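You operate a simulated robot arm through the tools that you are given. There is no shell and no other tool.

You run a simulated robot arm. Do the job below in one go: nothing can be reset, and whatever is moved stays where it is left.

TASK
Tamp gap two firm, then mark it with both pegs.
Fine: each peg is pushed home in the cup of its own colour; the tamper goes back where it stood. Set down upright: tamper.

The check looks at the end state, three seconds after you hand in, the way a careful person would. Anything else that was tipped, shoved, dropped, spilled or broken makes it a failure.

THE ROBOT
A 6-joint arm with a two-finger gripper, fixed in place. Base frame: the origin is on the floor under the middle of its stand, x ahead of it, y to its left, z up. Readings come in mm, degrees, newtons and seconds.
With the tool pointing down near the work surface it reaches from about 240 to 820 mm from the base axis. Its first joint turns from -166.0 to 166.0 degrees. Payload 2.45 kg.
The TCP is the grasp point between the finger pads, 20 mm short of the fingertips. In the tool frame z runs along the fingers and y along their closing line. The gripper opens to 140 mm; its body begins 168 mm behind the TCP.
Orientation is that of the tool frame in the base frame, as [roll, pitch, yaw] about the fixed x, y, z axes, in that order (R = Rz(yaw) Ry(pitch) Rx(roll)). With the fingers straight down and closing along the base's y, the tool's x points along the base's -x, its y along +y and its z along -z.

THE INTERFACE
- The arm moves only by the tool step_arm. Its argument "rows" is a list of rows, each a list of 7 numbers: the shift along the tool's x, y, z in mm, then the turn, a rotation vector about the tool's x, y, z in degrees, then the opening, from 0 (shut) to 1 (fully open). In form: [[dx, dy, dz, ax, ay, az, grip], ...]. A call has 1 to 20 rows; each row is the pose to reach, as a shift and turn from the pose commanded when the call began, along the tool's axes at that moment. A row lasts 0.2 s, in which the tool goes at most 50 mm and 8.6 degrees; a call with a longer step from one row to the next is refused whole, and so is a gripper value outside its range. Where a pose cannot be reached the arm comes as near as it can. A force on the tool above 40 N (or 10 N above the force at the start of the call, whichever is more), or a blocked arm, ends the call early, and 0.2 s more pass. Each finger travels about 45 mm/s and halts on what it meets, pressing with about 45 N; the grip force reading is that of the motor and also rises with nothing between the fingers. The clock runs only during rows and for 0.2 s after the last one: add rows that repeat a pose to give the fingers time. The reply holds the time, the measured pose of the TCP, the force on the tool along the base axes, the opening and the grip force, in the units named above and with some noise, with the torque about the TCP (base axes, N m) and any sound that the robot's microphone picked up.
- Cameras (640 x 400 px; columns grow to the right, rows downward): "scene" is fixed at [400.4, 501.8, 1454]; the picture's right is [-0.78, -0.62, 0.00], its down [-0.55, 0.69, -0.47] and it looks along [0.29, -0.37, -0.88] (base axes); focal length 325 px, centre (320, 200). "wrist" rides on the gripper at [78, 11, -209] in the tool frame; the picture's right is [-0.14, 0.99, 0.00], its down [-0.92, -0.13, -0.37] and it looks along [-0.37, -0.05, 0.93] (tool axes); focal length 280 px, centre (320, 200). There is no depth. A picture from a camera that has moved, and an enlarged one, comes with that camera's place and axes in the base frame and with its lens.
- get_image(camera): a new picture of that camera. The clock stands still meanwhile.
- lift_body(by): moves the trunk up (or, below 0, down) by that many mm; the arm rides with it, the base frame stays. It gives what a move gives, with no picture.
- inspect(camera, box): a new picture of the part [left, top, right, bottom] of that camera's present view, enlarged. The clock stands still meanwhile.
- close_job(): hands the job in; it is judged then, once.

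Nothing tells you positions but the pictures and the camera data. Unless the task says otherwise, let go and move clear before handing in.

The tools are called as a command line: name --pt "numbers of a row" for each row, then --argument value for the rest, lists and objects as JSON in quotes. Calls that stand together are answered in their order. step_arm: Moves the arm, as the interface text tells. Its arguments: {"type":"object","properties":{"rows":{"type":"array","items":{"type":"array","items":{"type":"number"}}}},"required":["rows"]} The other tools are called the same way: lift_body (by) moves the trunk up or down; get_image (camera) takes a picture; inspect (camera, box) takes an enlarged picture of a part of a camera's view; close_job () hands the job in.

At the start:

```text
time: 0.0
position: [473.1, 148.4, 1108.7]
ee_rot: [-180.0, 0.0, -179.9]
wrist_force: [0.3, -1.4, 0.7]
torque: [0.03, 0.01, 0.0]
finger_gap: 139.9
grasp_force: 0.0
trunk travel left (down, up): [-100.0, 130.0]
```

scene: 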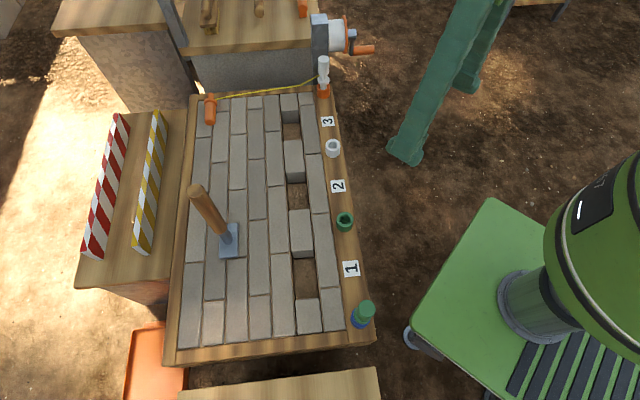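
wrist: 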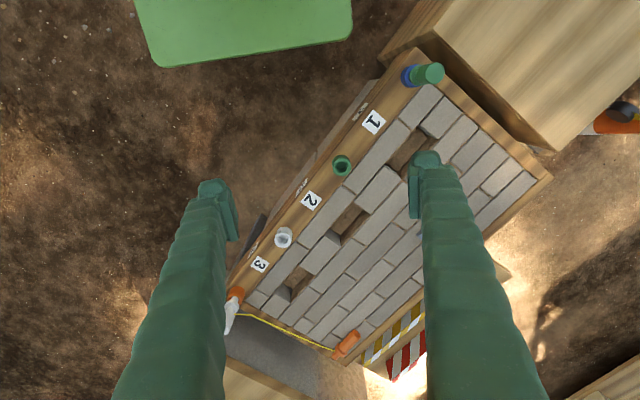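

I see a table of paving bricks with three gaps labelled 1, 2, 3, a tamper standing on the bricks, a green peg in a blue holder, a white peg in an orange holder, and a green and a white cup either side of label 2. I'll look closer before moving.

inspect --camera "scene" --box '[160, 80, 400, 230]'

inspect --camera "scene" --box '[160, 220, 400, 370]'

inspect --camera "wrist" --box '[220, 40, 460, 190]'

inspect --camera "wrist" --box '[200, 180, 440, 330]'

```text
2.67 times, centred on (280, 155) of scene
camera zoom: at [400.4, 501.8, 1454.0], right [-0.78, -0.62, 0.0], down [-0.55, 0.69, -0.47], along [0.29, -0.37, -0.88], focal length 867 px, centre (427, 320)
```

zoom: 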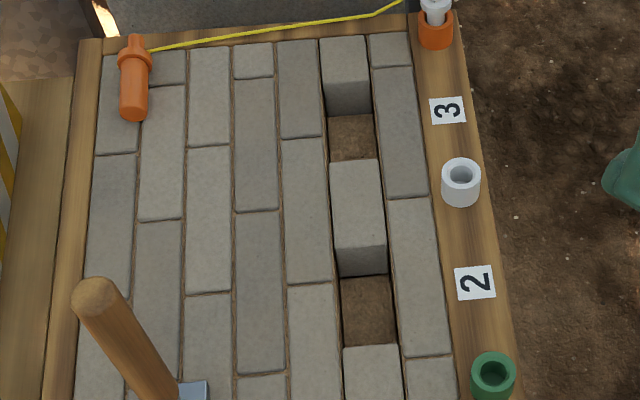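

```text
2.67 times, centred on (280, 295) of scene
camera zoom: at [400.4, 501.8, 1454.0], right [-0.78, -0.62, 0.0], down [-0.55, 0.69, -0.47], along [0.29, -0.37, -0.88], focal length 867 px, centre (427, -53)
```

zoom: 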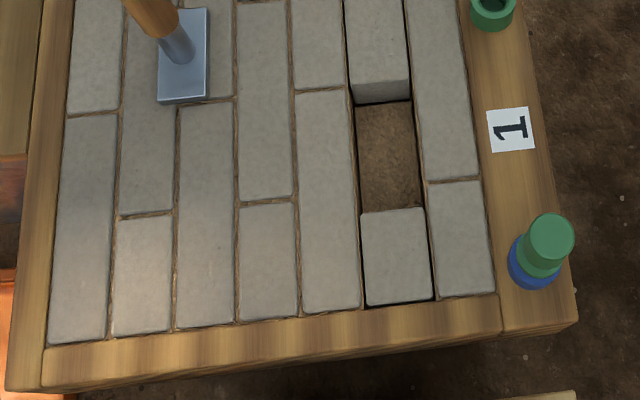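

```text
2.67 times, centred on (340, 115) of wrist
camera zoom: at [395.4, 159.1, 1317.8], right [0.14, 0.99, 0.0], down [0.92, -0.13, 0.37], along [0.37, -0.05, -0.93], focal length 748 px, centre (267, 427)
```

zoom: 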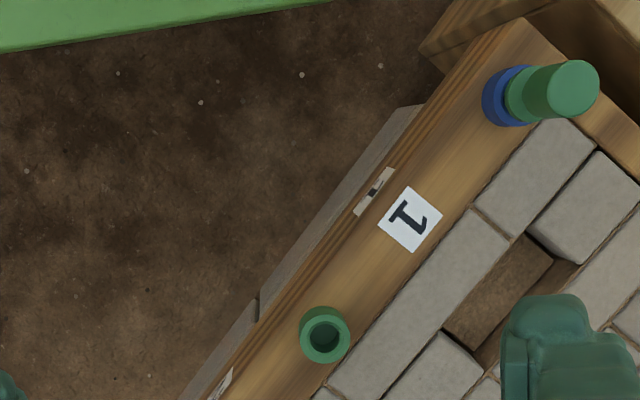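

```text
2.67 times, centred on (320, 255) of wrist
camera zoom: at [395.4, 159.1, 1317.8], right [0.14, 0.99, 0.0], down [0.92, -0.13, 0.37], along [0.37, -0.05, -0.93], focal length 748 px, centre (320, 53)
```

zoom: 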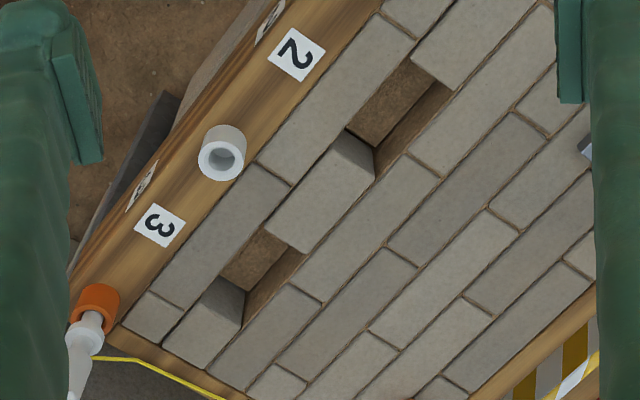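

The rail with labels, cups and holders runs at 45° in the base frame. I make label 2 about (653, 102), gap 2 about (728, 190) and the tamper about (769, 412), all on a table top near z = 665. I'll zoom in on the tools and pegs for detail.

inspect --camera "scene" --box '[290, 45, 370, 105]'

inspect --camera "scene" --box '[180, 170, 270, 270]'

inspect --camera "scene" --box '[320, 200, 390, 340]'

inspect --camera "scene" --box '[270, 160, 360, 240]'

inspect --camera "wrist" --box '[380, 50, 470, 110]'

inspect --camera "wrist" --box '[200, 260, 320, 350]'

inspect --camera "scene" --box '[180, 70, 340, 150]'

```text
6.67 times, centred on (330, 75) of scene
camera zoom: at [400.4, 501.8, 1454.0], right [-0.78, -0.62, 0.0], down [-0.55, 0.69, -0.47], along [0.29, -0.37, -0.88], focal length 2168 px, centre (253, 1033)
```

zoom: 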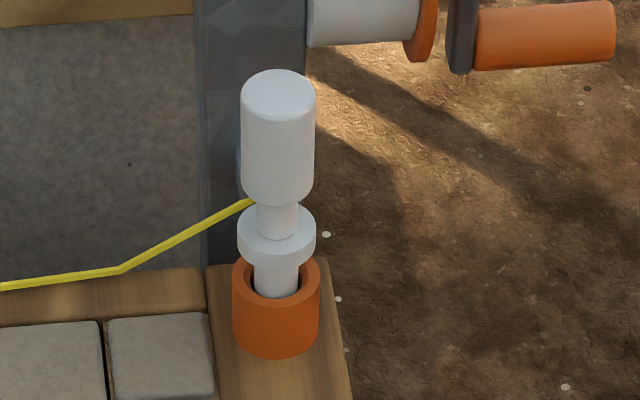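

```text
4.00 times, centred on (225, 220) of scene
camera zoom: at [400.4, 501.8, 1454.0], right [-0.78, -0.62, 0.0], down [-0.55, 0.69, -0.47], along [0.29, -0.37, -0.88], focal length 1301 px, centre (700, 120)
```

zoom: 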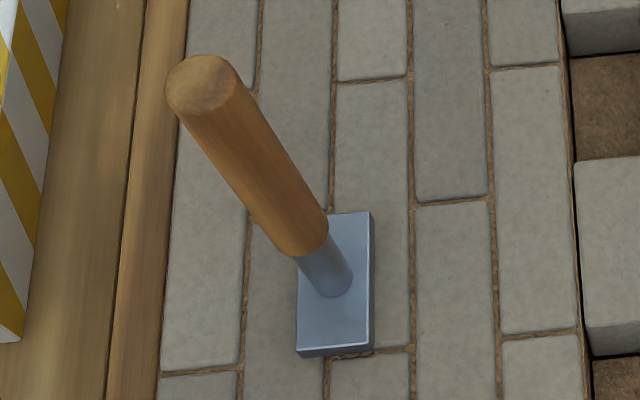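

```text
2.86 times, centred on (355, 270) of scene
camera zoom: at [400.4, 501.8, 1454.0], right [-0.78, -0.62, 0.0], down [-0.55, 0.69, -0.47], along [0.29, -0.37, -0.88], focal length 929 px, centre (220, 0)
```

zoom: 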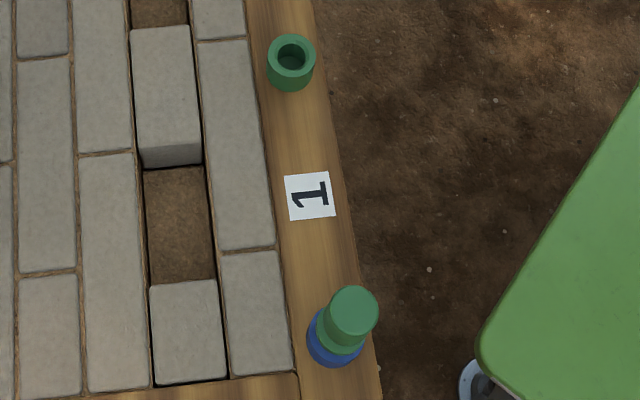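

```text
5.00 times, centred on (315, 200) of scene
camera zoom: at [400.4, 501.8, 1454.0], right [-0.78, -0.62, 0.0], down [-0.55, 0.69, -0.47], along [0.29, -0.37, -0.88], focal length 1626 px, centre (345, 200)
```

zoom: 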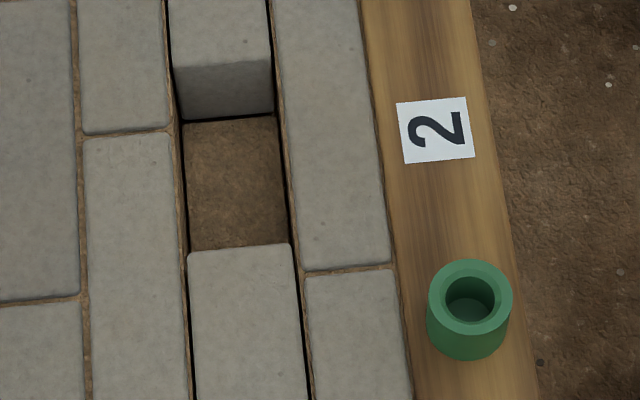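

```text
6.67 times, centred on (425, 80) of wrist
camera zoom: at [395.4, 159.1, 1317.8], right [0.14, 0.99, 0.0], down [0.92, -0.13, 0.37], along [0.37, -0.05, -0.93], focal length 1869 px, centre (-380, 1000)
```

zoom: 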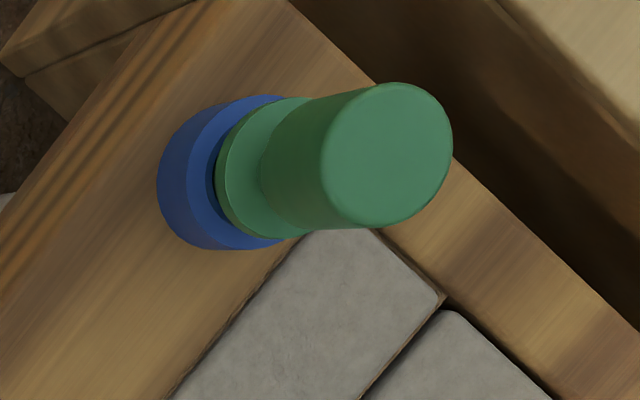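

```text
4.44 times, centred on (260, 305) of wrist
camera zoom: at [395.4, 159.1, 1317.8], right [0.14, 0.99, 0.0], down [0.92, -0.13, 0.37], along [0.37, -0.05, -0.93], focal length 1246 px, centre (587, -267)
```

zoom: 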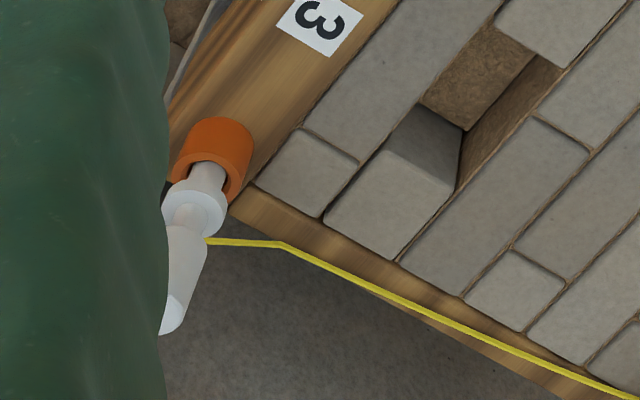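

```text
4.00 times, centred on (260, 110) of scene
camera zoom: at [400.4, 501.8, 1454.0], right [-0.78, -0.62, 0.0], down [-0.55, 0.69, -0.47], along [0.29, -0.37, -0.88], focal length 1301 px, centre (560, 560)
```

zoom: 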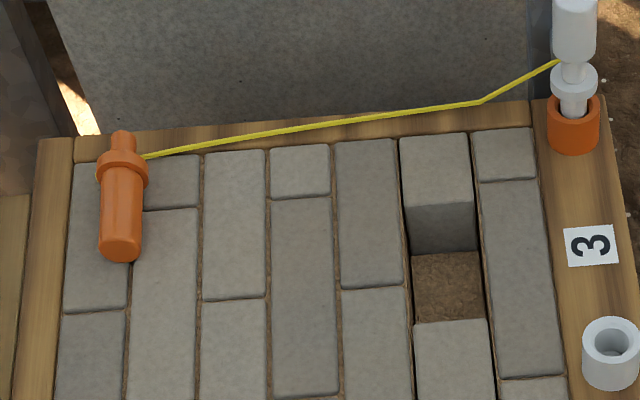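

The white peg carries a yellow line tied to an orange peg lying on the bricks at the far corner, so I need to know how much slack it has. I'll move the wrist camera above the far end for a better view.

step_arm --pt "-33 -25 0 0 0 0 1" --pt "-66 -50 0 0 0 0 1" --pt "-100 -75 0 0 0 0 1" --pt "-133 -100 0 0 0 0 1" --pt "-166 -125 0 0 0 0 1" --pt "-200 -150 0 0 0 0 1" --pt "-200 -150 0 0 0 0 1"

get_image --camera "wrist"

get_image --camera "scene"

```text
time: 1.6
position: [675.6, -1.9, 1109.3]
ee_rot: [180.0, 0.0, 179.9]
wrist_force: [0.2, 0.2, -0.4]
torque: [0.02, 0.02, 0.04]
finger_gap: 140.0
grasp_force: 0.1
trunk travel left (down, up): [-100.0, 130.0]
```

```text
taken
camera wrist: at [596.1, 8.7, 1317.7], right [0.14, 0.99, 0.0], down [0.92, -0.13, 0.37], along [0.37, -0.05, -0.93], focal length 280 px, centre (320, 200)
```

wrist: 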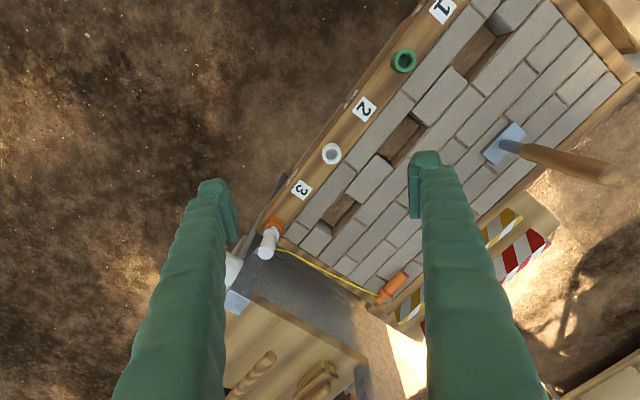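

```text
taken
```

scene: 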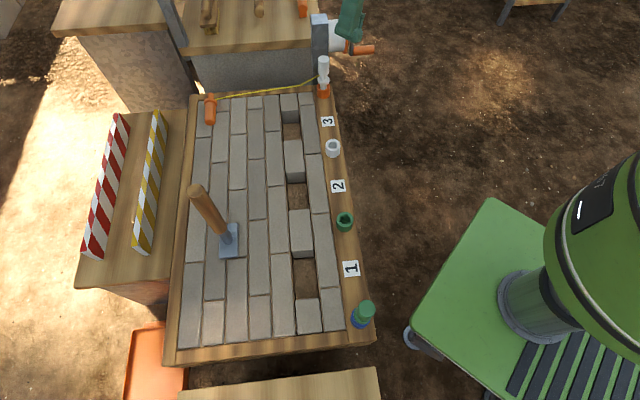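

inspect --camera "wrist" --box '[240, 140, 440, 310]'

inspect --camera "wrist" --box '[280, 0, 480, 125]'

inspect --camera "wrist" --box '[460, 90, 640, 202]'

inspect --camera "wrist" --box '[230, 200, 320, 260]'

```text
2.35 times, centred on (340, 225) of wrist
camera zoom: at [596.1, 8.7, 1317.7], right [0.14, 0.99, 0.0], down [0.92, -0.13, 0.37], along [0.37, -0.05, -0.93], focal length 660 px, centre (273, 141)
```

zoom: 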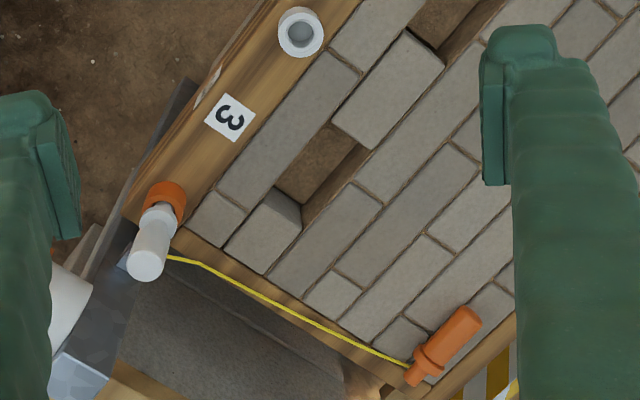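

```text
3.20 times, centred on (380, 62) of wrist
camera zoom: at [596.1, 8.7, 1317.7], right [0.14, 0.99, 0.0], down [0.92, -0.13, 0.37], along [0.37, -0.05, -0.93], focal length 897 px, centre (128, 640)
```

zoom: 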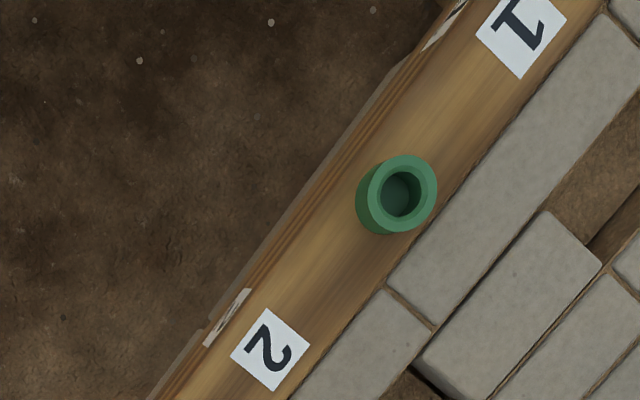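

```text
3.56 times, centred on (550, 146) of wrist
camera zoom: at [596.1, 8.7, 1317.7], right [0.14, 0.99, 0.0], down [0.92, -0.13, 0.37], along [0.37, -0.05, -0.93], focal length 997 px, centre (-498, 392)
```

zoom: 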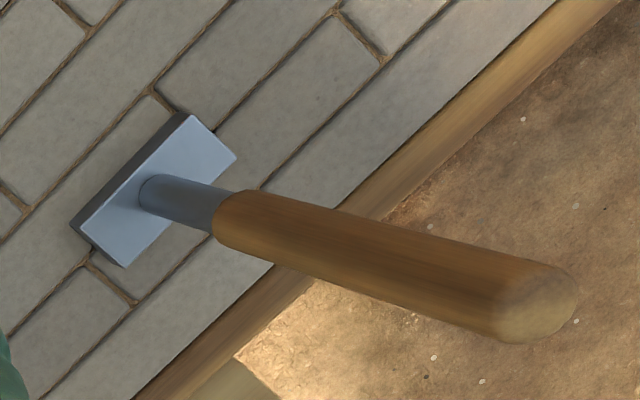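

```text
6.67 times, centred on (275, 230) of wrist
camera zoom: at [596.1, 8.7, 1317.7], right [0.14, 0.99, 0.0], down [0.92, -0.13, 0.37], along [0.37, -0.05, -0.93], focal length 1869 px, centre (620, 0)
```

zoom: 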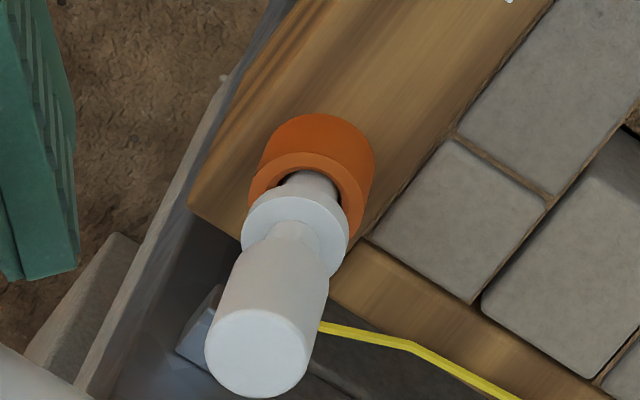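

Comparing the two wrist views puts the rail top at z ≈ 664, with labels at (485, 269), (655, 100) and (825, -69). The tamper stands near (770, 407), is about 266 mm tall and has a 32 mm handle. Next I'll swing above it to see how far the arm reaches there.

step_arm --pt "-10 40 0 0 0 -3 1" --pt "-20 80 0 0 0 -6 1" --pt "-30 120 0 0 0 -9 1" --pt "-40 160 0 0 0 -12 1" --pt "-50 200 0 0 0 -15 1" --pt "-60 240 0 0 0 -18 1" --pt "-70 280 0 0 0 -21 1" --pt "-80 320 0 0 0 -24 1" --pt "-88 364 0 0 0 -27 1" --pt "-95 408 0 0 0 -28 1" --pt "-95 408 0 0 0 -28 1"

get_image --camera "wrist"

get_image --camera "scene"

```text
time: 4.0
position: [754.4, 399.8, 1104.6]
ee_rot: [180.0, -0.2, -152.0]
wrist_force: [1.3, 0.2, -2.0]
torque: [-0.08, 0.15, 0.01]
finger_gap: 140.0
grasp_force: 0.1
out of reach, approached as far as the arm can: row 10, 11
trunk travel left (down, up): [-100.0, 130.0]
```

```text
taken
camera wrist: at [681.9, 372.1, 1312.8], right [-0.34, 0.94, 0.0], down [0.87, 0.32, 0.37], along [0.34, 0.12, -0.93], focal length 280 px, centre (320, 200)
```

wrist: 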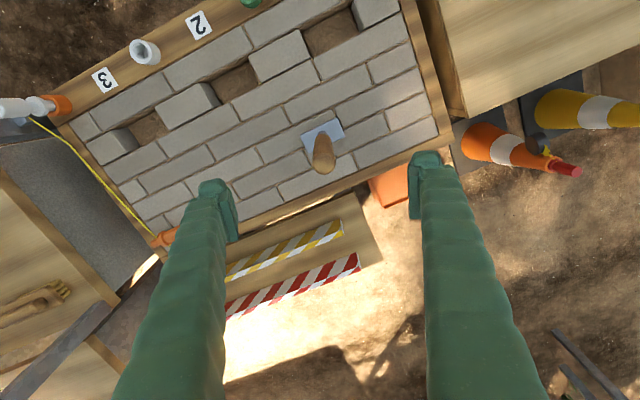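

```text
taken
```

scene: 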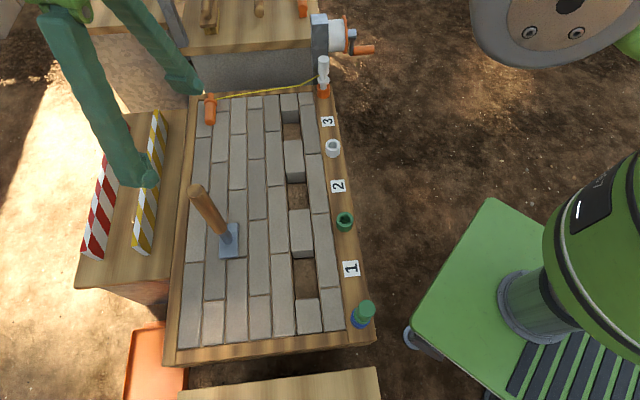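

Straight down, the arm reaches about r = 854 here, so a small outward tilt will cover the rest. I'll zoom in on the tamper, gap 2 and the yellow line from this viewpoint.

inspect --camera "wrist" --box '[0, 80, 200, 260]'

inspect --camera "wrist" --box '[180, 20, 380, 190]'

inspect --camera "wrist" --box '[280, 95, 370, 185]'

```text
2.22 times, centred on (100, 170) of wrist
camera zoom: at [681.9, 372.1, 1312.8], right [-0.34, 0.94, 0.0], down [0.87, 0.32, 0.37], along [0.34, 0.12, -0.93], focal length 623 px, centre (809, 267)
```

zoom: 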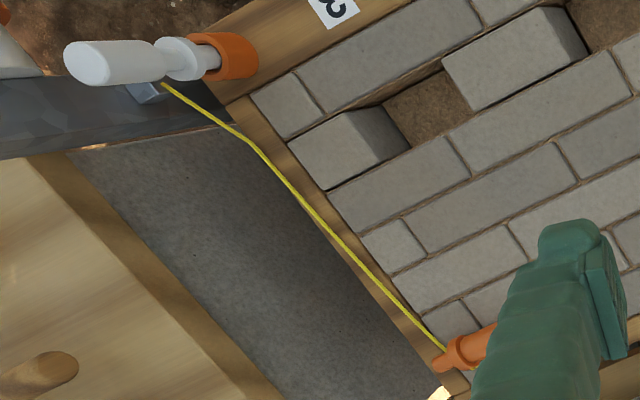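

```text
2.35 times, centred on (280, 105) of wrist
camera zoom: at [681.9, 372.1, 1312.8], right [-0.34, 0.94, 0.0], down [0.87, 0.32, 0.37], along [0.34, 0.12, -0.93], focal length 660 px, centre (414, 424)
```

zoom: 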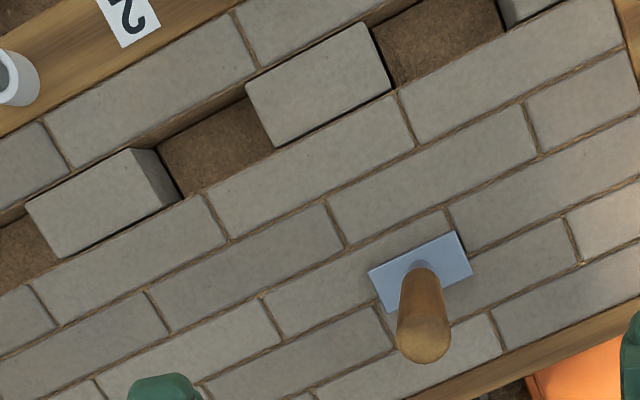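

```text
4.44 times, centred on (325, 140) of wrist
camera zoom: at [681.9, 372.1, 1312.8], right [-0.34, 0.94, 0.0], down [0.87, 0.32, 0.37], along [0.34, 0.12, -0.93], focal length 1246 px, centre (298, 467)
```

zoom: 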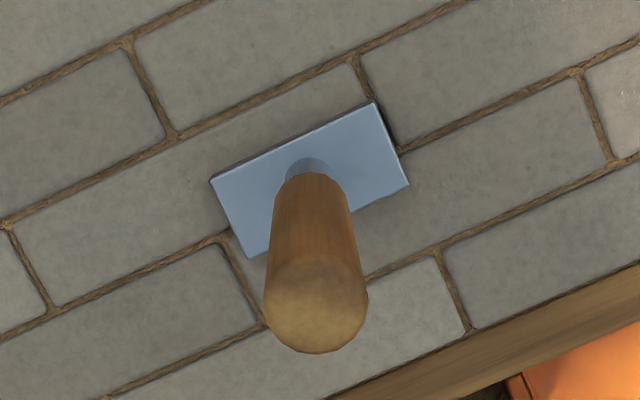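

The tamper foot (about 90 × 45) lines up with the bricks, and gap 2 (about 110 × 60) is centred near (733, 188). I'll tilt the tool about 12° outward above the tamper and descend a little, then check the actual pose.

step_arm --pt "0 0 20 0 -3 0 1" --pt "0 0 40 0 -6 0 1" --pt "0 0 60 0 -9 0 1" --pt "0 0 80 0 -12 0 1" --pt "0 0 100 0 -12 0 1" --pt "0 0 100 0 -12 0 1" --pt "0 0 100 0 -12 0 1"

get_image --camera "wrist"

```text
time: 5.6
position: [817.2, 435.8, 1030.6]
ee_rot: [180.0, 11.8, -151.9]
wrist_force: [0.1, 0.5, 0.2]
torque: [-0.01, -0.06, -0.01]
finger_gap: 140.2
grasp_force: 0.1
out of reach, approached as far as the arm can: row 1, 2, 3, 4, 5, 6, 7
trunk travel left (down, up): [-100.0, 130.0]
```

```text
taken
camera wrist: at [707.2, 388.4, 1218.1], right [-0.35, 0.94, 0.03], down [0.79, 0.27, 0.55], along [0.51, 0.21, -0.83], focal length 280 px, centre (320, 200)
```

wrist: 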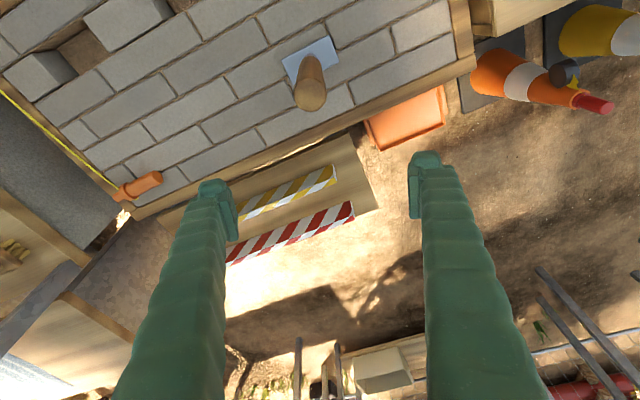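

The tilt pushed the arm to full stretch (r = 926), short of the pose I asked for. I'll pull inward and up to get back inside the workspace before coming at the tamper again.

step_arm --pt "36 0 -8 0 0 0 1" --pt "72 0 -16 0 0 0 1" --pt "110 0 -24 0 0 0 1" --pt "146 0 -31 0 0 0 1" --pt "146 0 -31 0 0 0 1" --pt "146 0 -31 0 0 0 1"

get_image --camera "wrist"

```text
time: 7.0
position: [818.0, 434.7, 1031.2]
ee_rot: [-180.0, 11.8, -152.0]
wrist_force: [0.6, 0.9, -0.7]
torque: [-0.02, 0.01, -0.02]
finger_gap: 140.0
grasp_force: 0.0
out of reach, approached as far as the arm can: row 1, 2, 3, 4, 5, 6
trunk travel left (down, up): [-100.0, 130.0]
```

```text
taken
camera wrist: at [707.4, 388.5, 1217.9], right [-0.35, 0.94, 0.03], down [0.79, 0.27, 0.55], along [0.51, 0.21, -0.83], focal length 280 px, centre (320, 200)
```

wrist: 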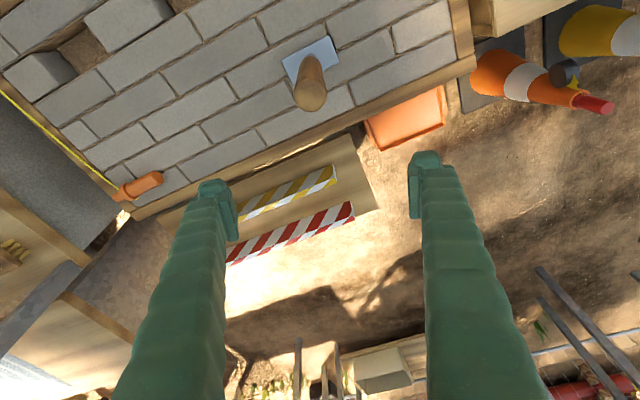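

The arm is stuck at full stretch and ignores the inward command. I'll raise the trunk first for clearance, then try a down-and-inward command to bend the elbow again.

lift_body --by 100

```text
time: 8.3
position: [818.0, 434.9, 1129.8]
ee_rot: [180.0, 11.8, -152.1]
wrist_force: [-0.3, 0.1, 0.1]
torque: [0.02, -0.02, -0.02]
finger_gap: 139.9
grasp_force: 0.0
trunk travel left (down, up): [-200.0, 30.0]
```

step_arm --pt "24 0 15 0 0 0 1" --pt "47 0 31 0 0 0 1" --pt "47 0 31 0 0 0 1"

```text
time: 9.1
position: [817.8, 436.9, 1091.2]
ee_rot: [-179.9, 11.7, -152.0]
wrist_force: [0.4, 1.0, -0.8]
torque: [0.0, -0.01, -0.01]
finger_gap: 139.6
grasp_force: 0.0
out of reach, approached as far as the arm can: row 1, 2, 3
trunk travel left (down, up): [-200.0, 30.0]
```

get_image --camera "scene"

```text
taken
```

scene: 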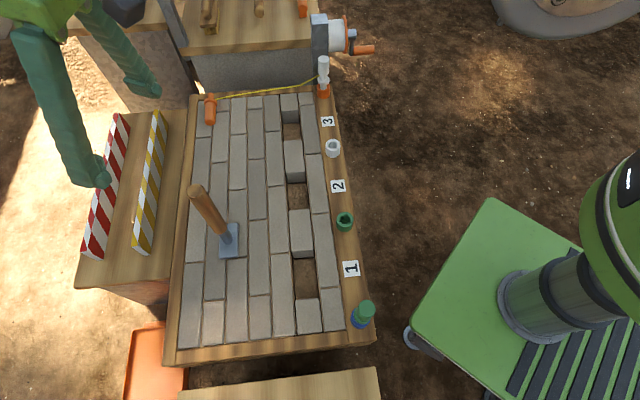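

step_arm --pt "19 0 -30 0 0 0 1" --pt "38 0 -59 0 0 0 1" --pt "38 0 -59 0 0 0 1"

```text
time: 9.9
position: [814.4, 436.3, 1137.6]
ee_rot: [-179.9, 11.6, -152.0]
wrist_force: [-0.5, 0.0, 0.0]
torque: [0.01, 0.02, 0.02]
finger_gap: 140.1
grasp_force: 0.0
out of reach, approached as far as the arm can: row 1, 2, 3
trunk travel left (down, up): [-200.0, 30.0]
```

step_arm --pt "28 0 -27 0 0 0 1" --pt "57 0 -53 0 0 0 1" --pt "85 0 -80 0 0 0 1" --pt "85 0 -80 0 0 0 1" --pt "85 0 -80 0 0 0 1" --pt "85 0 -80 0 0 0 1" --pt "85 0 -80 0 0 0 1" --pt "85 0 -80 0 0 0 1" --pt "85 0 -80 0 0 0 1"

```text
time: 11.9
position: [806.8, 435.8, 1204.5]
ee_rot: [-179.9, 11.6, -152.0]
wrist_force: [-0.1, -1.0, 0.9]
torque: [0.04, -0.01, 0.0]
finger_gap: 140.1
grasp_force: 0.2
out of reach, approached as far as the arm can: row 1, 2, 3, 4, 5, 6, 7, 8, 9
trunk travel left (down, up): [-200.0, 30.0]
```

step_arm --pt "33 0 13 0 0 0 1" --pt "67 0 26 0 0 0 1" --pt "100 0 40 0 0 0 1" --pt "134 0 53 0 0 0 1" --pt "167 0 67 0 0 0 1" --pt "167 0 67 0 0 0 1" --pt "167 0 67 0 0 0 1" --pt "167 0 67 0 0 0 1"

```text
time: 13.7
position: [808.6, 446.9, 1149.1]
ee_rot: [179.9, 11.7, -152.0]
wrist_force: [-0.2, -0.2, 0.8]
torque: [0.03, 0.0, 0.04]
finger_gap: 140.0
grasp_force: 0.1
out of reach, approached as far as the arm can: row 1, 2, 3, 4, 5, 6, 7, 8
trunk travel left (down, up): [-200.0, 30.0]
```

The commanded pose seems to have drifted away from the actual one. I'll nudge the trunk to resynchronise it, then move down with only very small inward steps.

lift_body --by -10

step_arm --pt "4 0 10 0 0 0 1" --pt "8 0 19 0 0 0 1" --pt "12 0 29 0 0 0 1" --pt "16 0 38 0 0 0 1" --pt "20 0 48 0 0 0 1" --pt "25 0 57 0 0 0 1" --pt "30 0 57 0 0 0 1" --pt "35 0 57 0 0 0 1" --pt "40 0 57 0 0 0 1"

```text
time: 14.3
position: [807.3, 445.0, 1139.4]
ee_rot: [180.0, 11.8, -152.0]
wrist_force: [0.0, -0.7, 0.4]
torque: [-0.02, 0.0, 0.04]
finger_gap: 139.9
grasp_force: 0.1
trunk travel left (down, up): [-190.0, 40.0]
```

```text
time: 16.3
position: [809.0, 448.2, 1079.1]
ee_rot: [-179.9, 11.3, -152.1]
wrist_force: [0.6, -0.3, -0.1]
torque: [0.01, -0.02, 0.02]
finger_gap: 140.0
grasp_force: 0.1
out of reach, approached as far as the arm can: row 2, 3, 4, 5, 6, 7, 8, 9
trunk travel left (down, up): [-190.0, 40.0]
```

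Small inward steps don't bend the elbow at full stretch, but tilting the tool back inward should. I'll rotate it inward roughly about the wrist while retracting.

lift_body --by 10

step_arm --pt "27 0 -7 0 6 0 1" --pt "54 0 -14 0 12 0 1" --pt "81 0 -21 0 18 0 1" --pt "108 0 -28 0 24 0 1" --pt "136 0 -35 0 30 0 1" --pt "150 0 -38 0 30 0 1" --pt "165 0 -41 0 30 0 1" --pt "180 0 -44 0 30 0 1"

```text
time: 16.9
position: [809.8, 447.8, 1088.0]
ee_rot: [-180.0, 11.5, -151.9]
wrist_force: [-0.3, 1.0, 0.3]
torque: [-0.01, 0.0, -0.03]
finger_gap: 139.9
grasp_force: 0.0
trunk travel left (down, up): [-200.0, 30.0]
```

```text
time: 18.7
position: [645.3, 362.0, 1096.9]
ee_rot: [180.0, -18.6, -152.0]
wrist_force: [-0.5, 0.0, 0.2]
torque: [0.0, -0.02, 0.0]
finger_gap: 139.9
grasp_force: 0.0
out of reach, approached as far as the arm can: row 1, 2, 3, 4, 5, 6
trunk travel left (down, up): [-200.0, 30.0]
```

The elbow has bent again and the arm answers normally at r ≈ 740. I'll lower the trunk to its original height and set a 15° outward tilt while still well inside reach.

lift_body --by -100

step_arm --pt "0 0 0 0 -6 0 1" --pt "0 0 0 0 -12 0 1" --pt "0 0 0 0 -18 0 1" --pt "0 0 0 0 -24 0 1" --pt "0 0 0 0 -30 0 1" --pt "0 0 0 0 -33.6 0 1" --pt "0 0 0 0 -33.6 0 1"

get_image --camera "wrist"

```text
time: 20.0
position: [645.3, 361.3, 996.1]
ee_rot: [180.0, -18.5, -152.1]
wrist_force: [-0.2, 0.0, 0.2]
torque: [0.04, -0.02, -0.04]
finger_gap: 140.0
grasp_force: 0.0
trunk travel left (down, up): [-100.0, 130.0]
```

```text
time: 21.6
position: [645.2, 361.8, 995.8]
ee_rot: [-179.9, 15.1, -152.0]
wrist_force: [0.8, -0.7, -0.6]
torque: [-0.01, 0.0, -0.02]
finger_gap: 140.0
grasp_force: 0.1
trunk travel left (down, up): [-100.0, 130.0]
```

```text
taken
camera wrist: at [526.1, 310.3, 1176.8], right [-0.35, 0.94, 0.04], down [0.76, 0.26, 0.6], along [0.55, 0.23, -0.8], focal length 280 px, centre (320, 200)
```

wrist: 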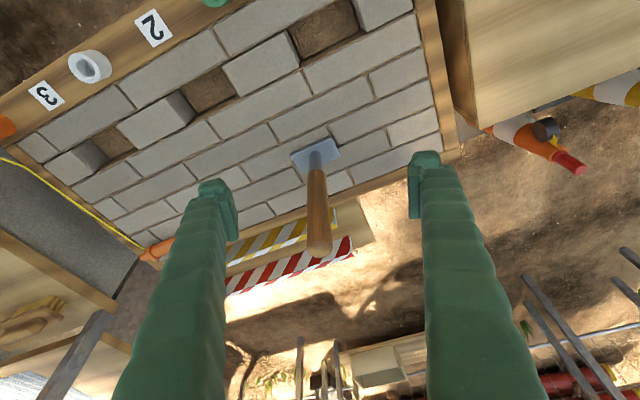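

step_arm --pt "-5 -4.6 39 0 0 0 1" --pt "-10 -9.2 78 0 0 0 1" --pt "-15 -13.9 117 0 0 0 1" --pt "-20 -18.5 156.6 0 0 0 1" --pt "-20 -18.5 156.6 0 0 0 1"

get_image --camera "wrist"

get_image --camera "scene"

```text
time: 22.8
position: [706.8, 373.0, 849.5]
ee_rot: [-179.9, 15.2, -152.0]
wrist_force: [-0.3, -0.3, -0.3]
torque: [0.02, -0.01, 0.0]
finger_gap: 140.0
grasp_force: 0.0
trunk travel left (down, up): [-100.0, 130.0]
```

```text
taken
camera wrist: at [588.2, 322.0, 1030.2], right [-0.35, 0.94, 0.04], down [0.76, 0.26, 0.6], along [0.55, 0.23, -0.8], focal length 280 px, centre (320, 200)
```

wrist: 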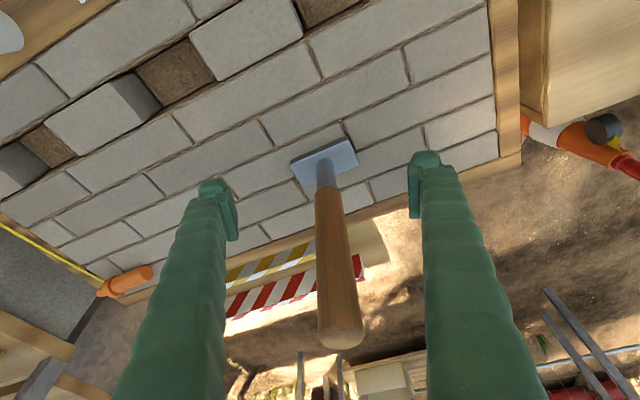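

```text
taken
```

scene: 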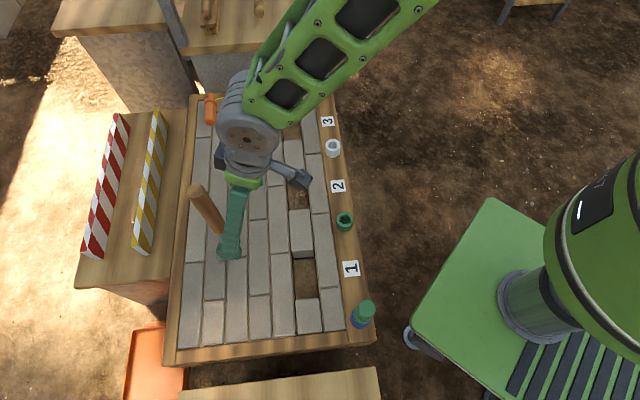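

inspect --camera "wrist" --box '[260, 120, 400, 360]'

inspect --camera "scene" --box '[170, 140, 290, 280]'

```text
1.67 times, centred on (330, 240) of wrist
camera zoom: at [588.2, 322.0, 1030.2], right [-0.35, 0.94, 0.04], down [0.76, 0.26, 0.6], along [0.55, 0.23, -0.8], focal length 467 px, centre (303, 133)
```

zoom: 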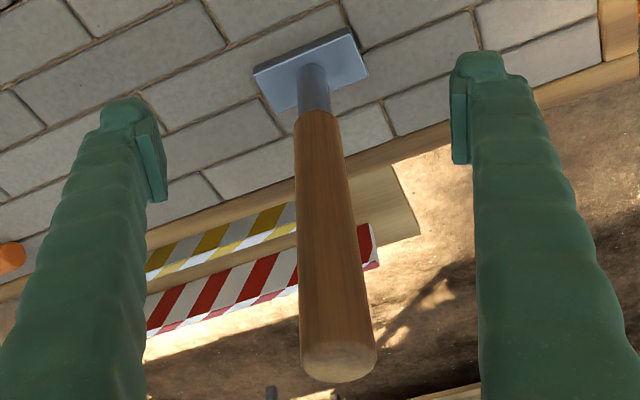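

```text
2.86 times, centred on (230, 210) of scene
camera zoom: at [400.4, 501.8, 1454.0], right [-0.78, -0.62, 0.0], down [-0.55, 0.69, -0.47], along [0.29, -0.37, -0.88], focal length 929 px, centre (577, 171)
```

zoom: 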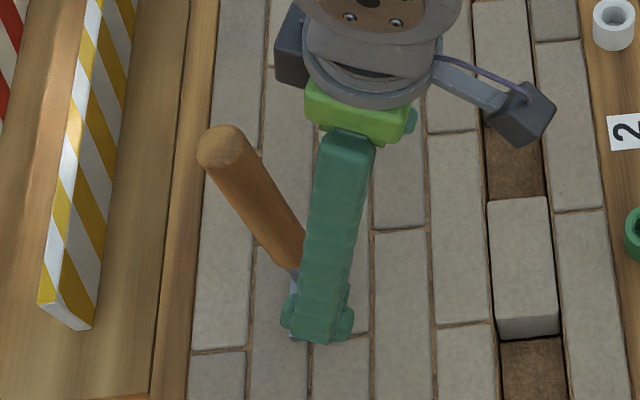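

The handle stands about 66 mm further out and 4 mm to the side of the fingers. I'll slide outward so they straddle it.

step_arm --pt "-21 4 5.7 0 0 0 1" --pt "-42 4 11.5 0 0 0 1" --pt "-63.7 4 17.2 0 0 0 1" --pt "-63.7 4 17.2 0 0 0 1"

get_image --camera "wrist"

inspect --camera "scene" --box '[170, 140, 290, 280]'

```text
time: 23.8
position: [764.2, 408.4, 848.8]
ee_rot: [180.0, 15.0, -152.0]
wrist_force: [-0.6, -0.3, 0.0]
torque: [0.02, 0.02, 0.0]
finger_gap: 139.9
grasp_force: 0.1
trunk travel left (down, up): [-100.0, 130.0]
```

```text
taken
camera wrist: at [644.1, 357.0, 1030.0], right [-0.35, 0.94, 0.04], down [0.76, 0.26, 0.59], along [0.55, 0.23, -0.8], focal length 280 px, centre (320, 200)
```

wrist: 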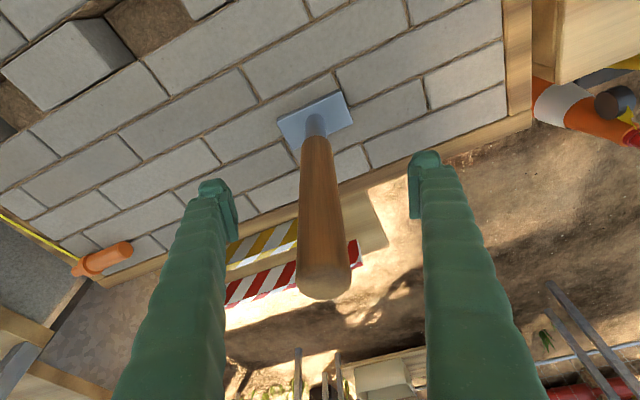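

```text
2.86 times, centred on (230, 210) of scene
camera zoom: at [400.4, 501.8, 1454.0], right [-0.78, -0.62, 0.0], down [-0.55, 0.69, -0.47], along [0.29, -0.37, -0.88], focal length 929 px, centre (577, 171)
```

zoom: 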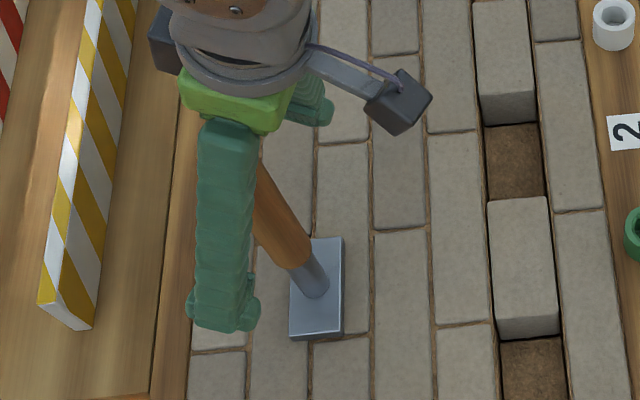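

step_arm --pt "-2.9 0 0.8 0 0 0 0.8" --pt "-2.9 0 0.8 0 0 0 0.6" --pt "-2.9 0 0.8 0 0 0 0.4" --pt "-2.9 0 0.8 0 0 0 0.3" --pt "-2.9 0 0.8 0 0 0 0.3" --pt "-2.9 0 0.8 0 0 0 0.3" --pt "-2.9 0 0.8 0 0 0 0.3"

inspect --camera "wrist" --box '[240, 80, 400, 320]'

```text
time: 25.4
position: [766.3, 410.0, 849.3]
ee_rot: [-180.0, 15.0, -152.0]
wrist_force: [-0.1, -1.0, -0.3]
torque: [0.03, 0.02, 0.01]
finger_gap: 41.7
grasp_force: 0.0
trunk travel left (down, up): [-100.0, 130.0]
```

```text
1.67 times, centred on (320, 200) of wrist
camera zoom: at [646.5, 358.2, 1030.2], right [-0.35, 0.94, 0.04], down [0.76, 0.26, 0.59], along [0.55, 0.23, -0.8], focal length 467 px, centre (320, 200)
```

zoom: 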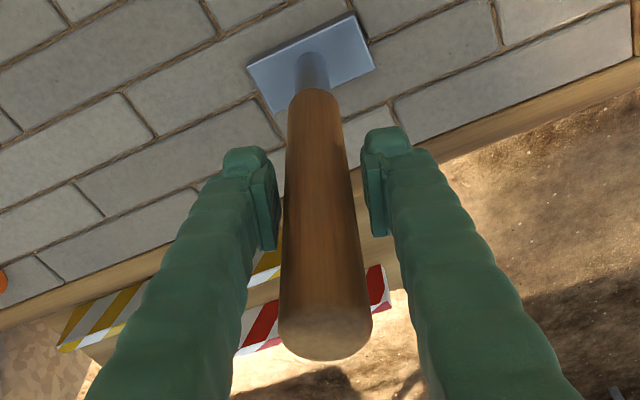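

The handle sits centred between the pads with about 5 mm to spare on each side. I'll close on it now.

step_arm --pt "0 0 0 0 0 0 0.2" --pt "0 0 0 0 0 0 0.1" --pt "0 0 0 0 0 0 0" --pt "0 0 0 0 0 0 0" --pt "0 0 0 0 0 0 0"

get_image --camera "wrist"

```text
time: 26.6
position: [765.2, 408.5, 849.7]
ee_rot: [-180.0, 14.9, -152.1]
wrist_force: [1.0, -4.6, 2.1]
torque: [-0.23, -0.08, 0.04]
finger_gap: 31.6
grasp_force: 44.5
trunk travel left (down, up): [-100.0, 130.0]
```

```text
taken
camera wrist: at [646.5, 357.8, 1030.3], right [-0.35, 0.94, 0.04], down [0.76, 0.26, 0.59], along [0.55, 0.23, -0.8], focal length 280 px, centre (320, 200)
```

wrist: 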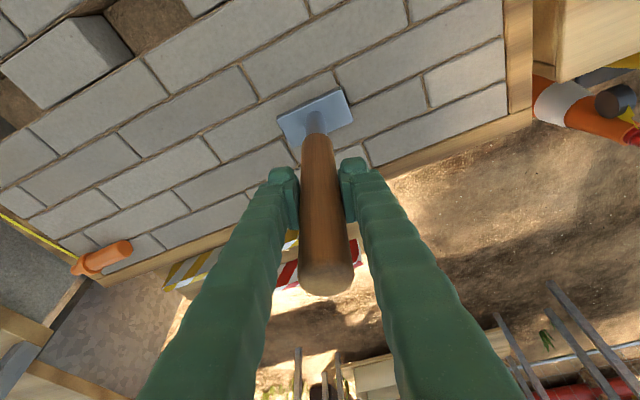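

Grip is firm (31.6 mm gap, 44.5 N). I'll lift the tamper slowly and check the load.

step_arm --pt "-2.6 0 -9.7 0 0 0 0" --pt "-5.2 0 -19.3 0 0 0 0" --pt "-10.4 0 -38.6 0 0 0 0" --pt "-15.5 0 -58 0 0 0 0" --pt "-20.7 0 -77.3 0 0 0 0" --pt "-20.7 0 -77.3 0 0 0 0"

get_image --camera "wrist"

get_image --camera "scene"

```text
time: 28.0
position: [766.3, 409.4, 929.5]
ee_rot: [179.9, 14.9, -151.9]
wrist_force: [0.9, -0.2, -13.3]
torque: [-0.03, 0.06, -0.02]
finger_gap: 31.9
grasp_force: 44.8
trunk travel left (down, up): [-100.0, 130.0]
```

```text
taken
camera wrist: at [646.8, 358.1, 1109.4], right [-0.35, 0.94, 0.03], down [0.76, 0.26, 0.59], along [0.55, 0.23, -0.8], focal length 280 px, centre (320, 200)
```

wrist: 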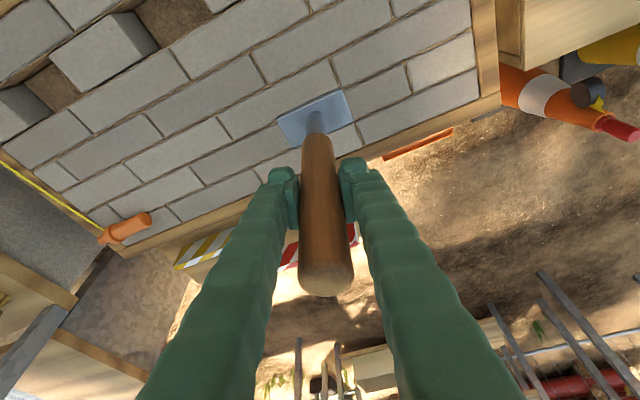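

```text
taken
```

scene: 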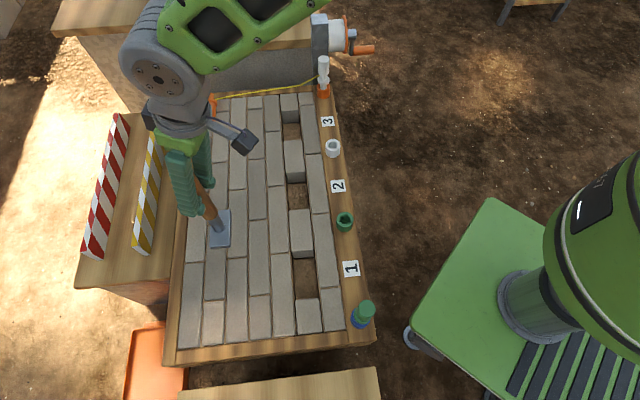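

The tamper weighs about 13 N and hasn't slipped. I'll carry it across to above gap 2, keeping the orientation fixed.

step_arm --pt "22 -29 -6 0 0 0 0" --pt "44 -59 -12 0 0 0 0" --pt "66 -88 -18 0 0 0 0" --pt "88 -117 -23.5 0 0 0 0" --pt "110 -147 -29.5 0 0 0 0" --pt "131.3 -176.1 -35.2 0 0 0 0" --pt "131.3 -176.1 -35.2 0 0 0 0"

get_image --camera "wrist"

get_image --camera "scene"

```text
time: 29.6
position: [728.7, 189.2, 931.5]
ee_rot: [180.0, 15.0, -152.0]
wrist_force: [1.0, -0.6, -13.1]
torque: [-0.02, 0.06, -0.03]
finger_gap: 31.9
grasp_force: 44.5
trunk travel left (down, up): [-100.0, 130.0]
```

```text
taken
camera wrist: at [609.4, 138.2, 1110.4], right [-0.35, 0.94, 0.04], down [0.76, 0.26, 0.59], along [0.55, 0.23, -0.8], focal length 280 px, centre (320, 200)
```

wrist: 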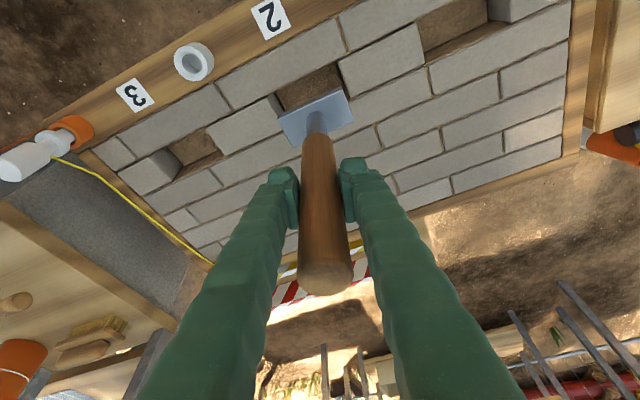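

```text
taken
```

scene: 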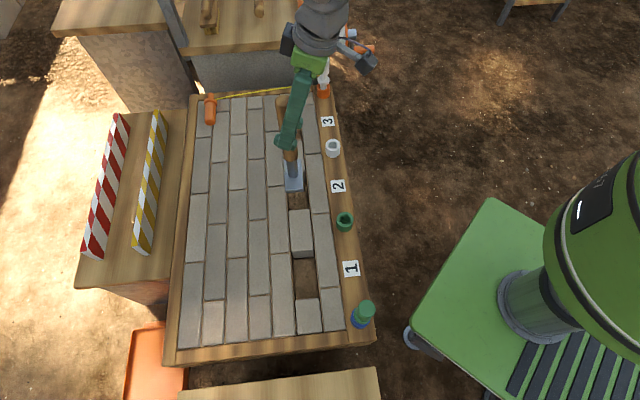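

step_arm --pt "5 0 18 0 0 0 0" --pt "10 0 36 0 0 0 0" --pt "14.2 0 53.1 0 0 0 0" --pt "14.2 0 53.1 0 0 0 0"

inspect --camera "wrist" --box '[220, 40, 420, 180]'

inspect --camera "scene" --box '[260, 140, 350, 230]'

```text
time: 30.6
position: [728.6, 189.9, 874.9]
ee_rot: [179.9, 15.0, -151.9]
wrist_force: [0.0, -0.1, -13.6]
torque: [-0.03, 0.03, -0.01]
finger_gap: 31.7
grasp_force: 44.8
trunk travel left (down, up): [-100.0, 130.0]
```

```text
2.86 times, centred on (320, 110) of wrist
camera zoom: at [609.8, 138.8, 1055.5], right [-0.35, 0.94, 0.04], down [0.76, 0.26, 0.59], along [0.55, 0.23, -0.8], focal length 801 px, centre (320, 457)
```

zoom: 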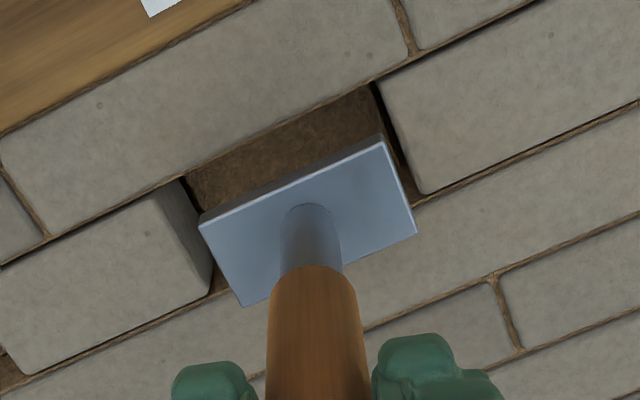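

```text
4.44 times, centred on (305, 185) of scene
camera zoom: at [400.4, 501.8, 1454.0], right [-0.78, -0.62, 0.0], down [-0.55, 0.69, -0.47], along [0.29, -0.37, -0.88], focal length 1445 px, centre (387, 267)
```

zoom: 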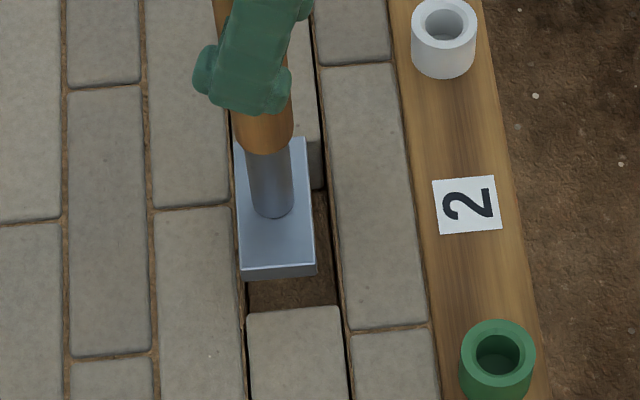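

inspect --camera "wrist" --box '[262, 65, 372, 155]'

inspect --camera "scene" --box '[285, 165, 335, 220]'

```text
4.44 times, centred on (317, 110) of wrist
camera zoom: at [609.8, 138.8, 1055.5], right [-0.35, 0.94, 0.04], down [0.76, 0.26, 0.59], along [0.55, 0.23, -0.8], focal length 1246 px, centre (333, 600)
```

zoom: 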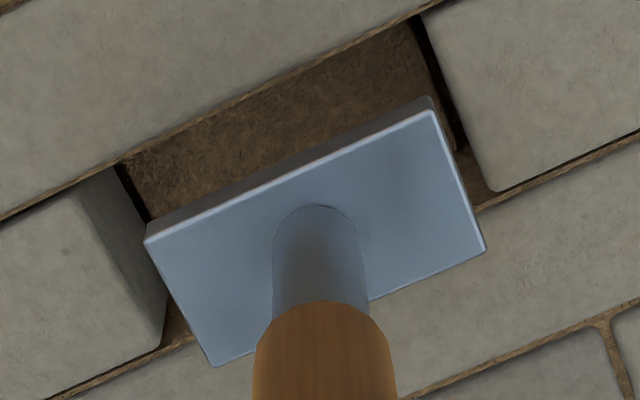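

```text
7.27 times, centred on (310, 192) of scene
camera zoom: at [400.4, 501.8, 1454.0], right [-0.78, -0.62, 0.0], down [-0.55, 0.69, -0.47], along [0.29, -0.37, -0.88], focal length 2365 px, centre (393, 254)
```

zoom: 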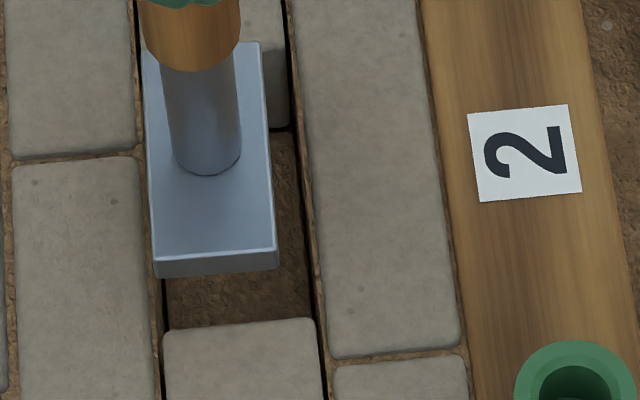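

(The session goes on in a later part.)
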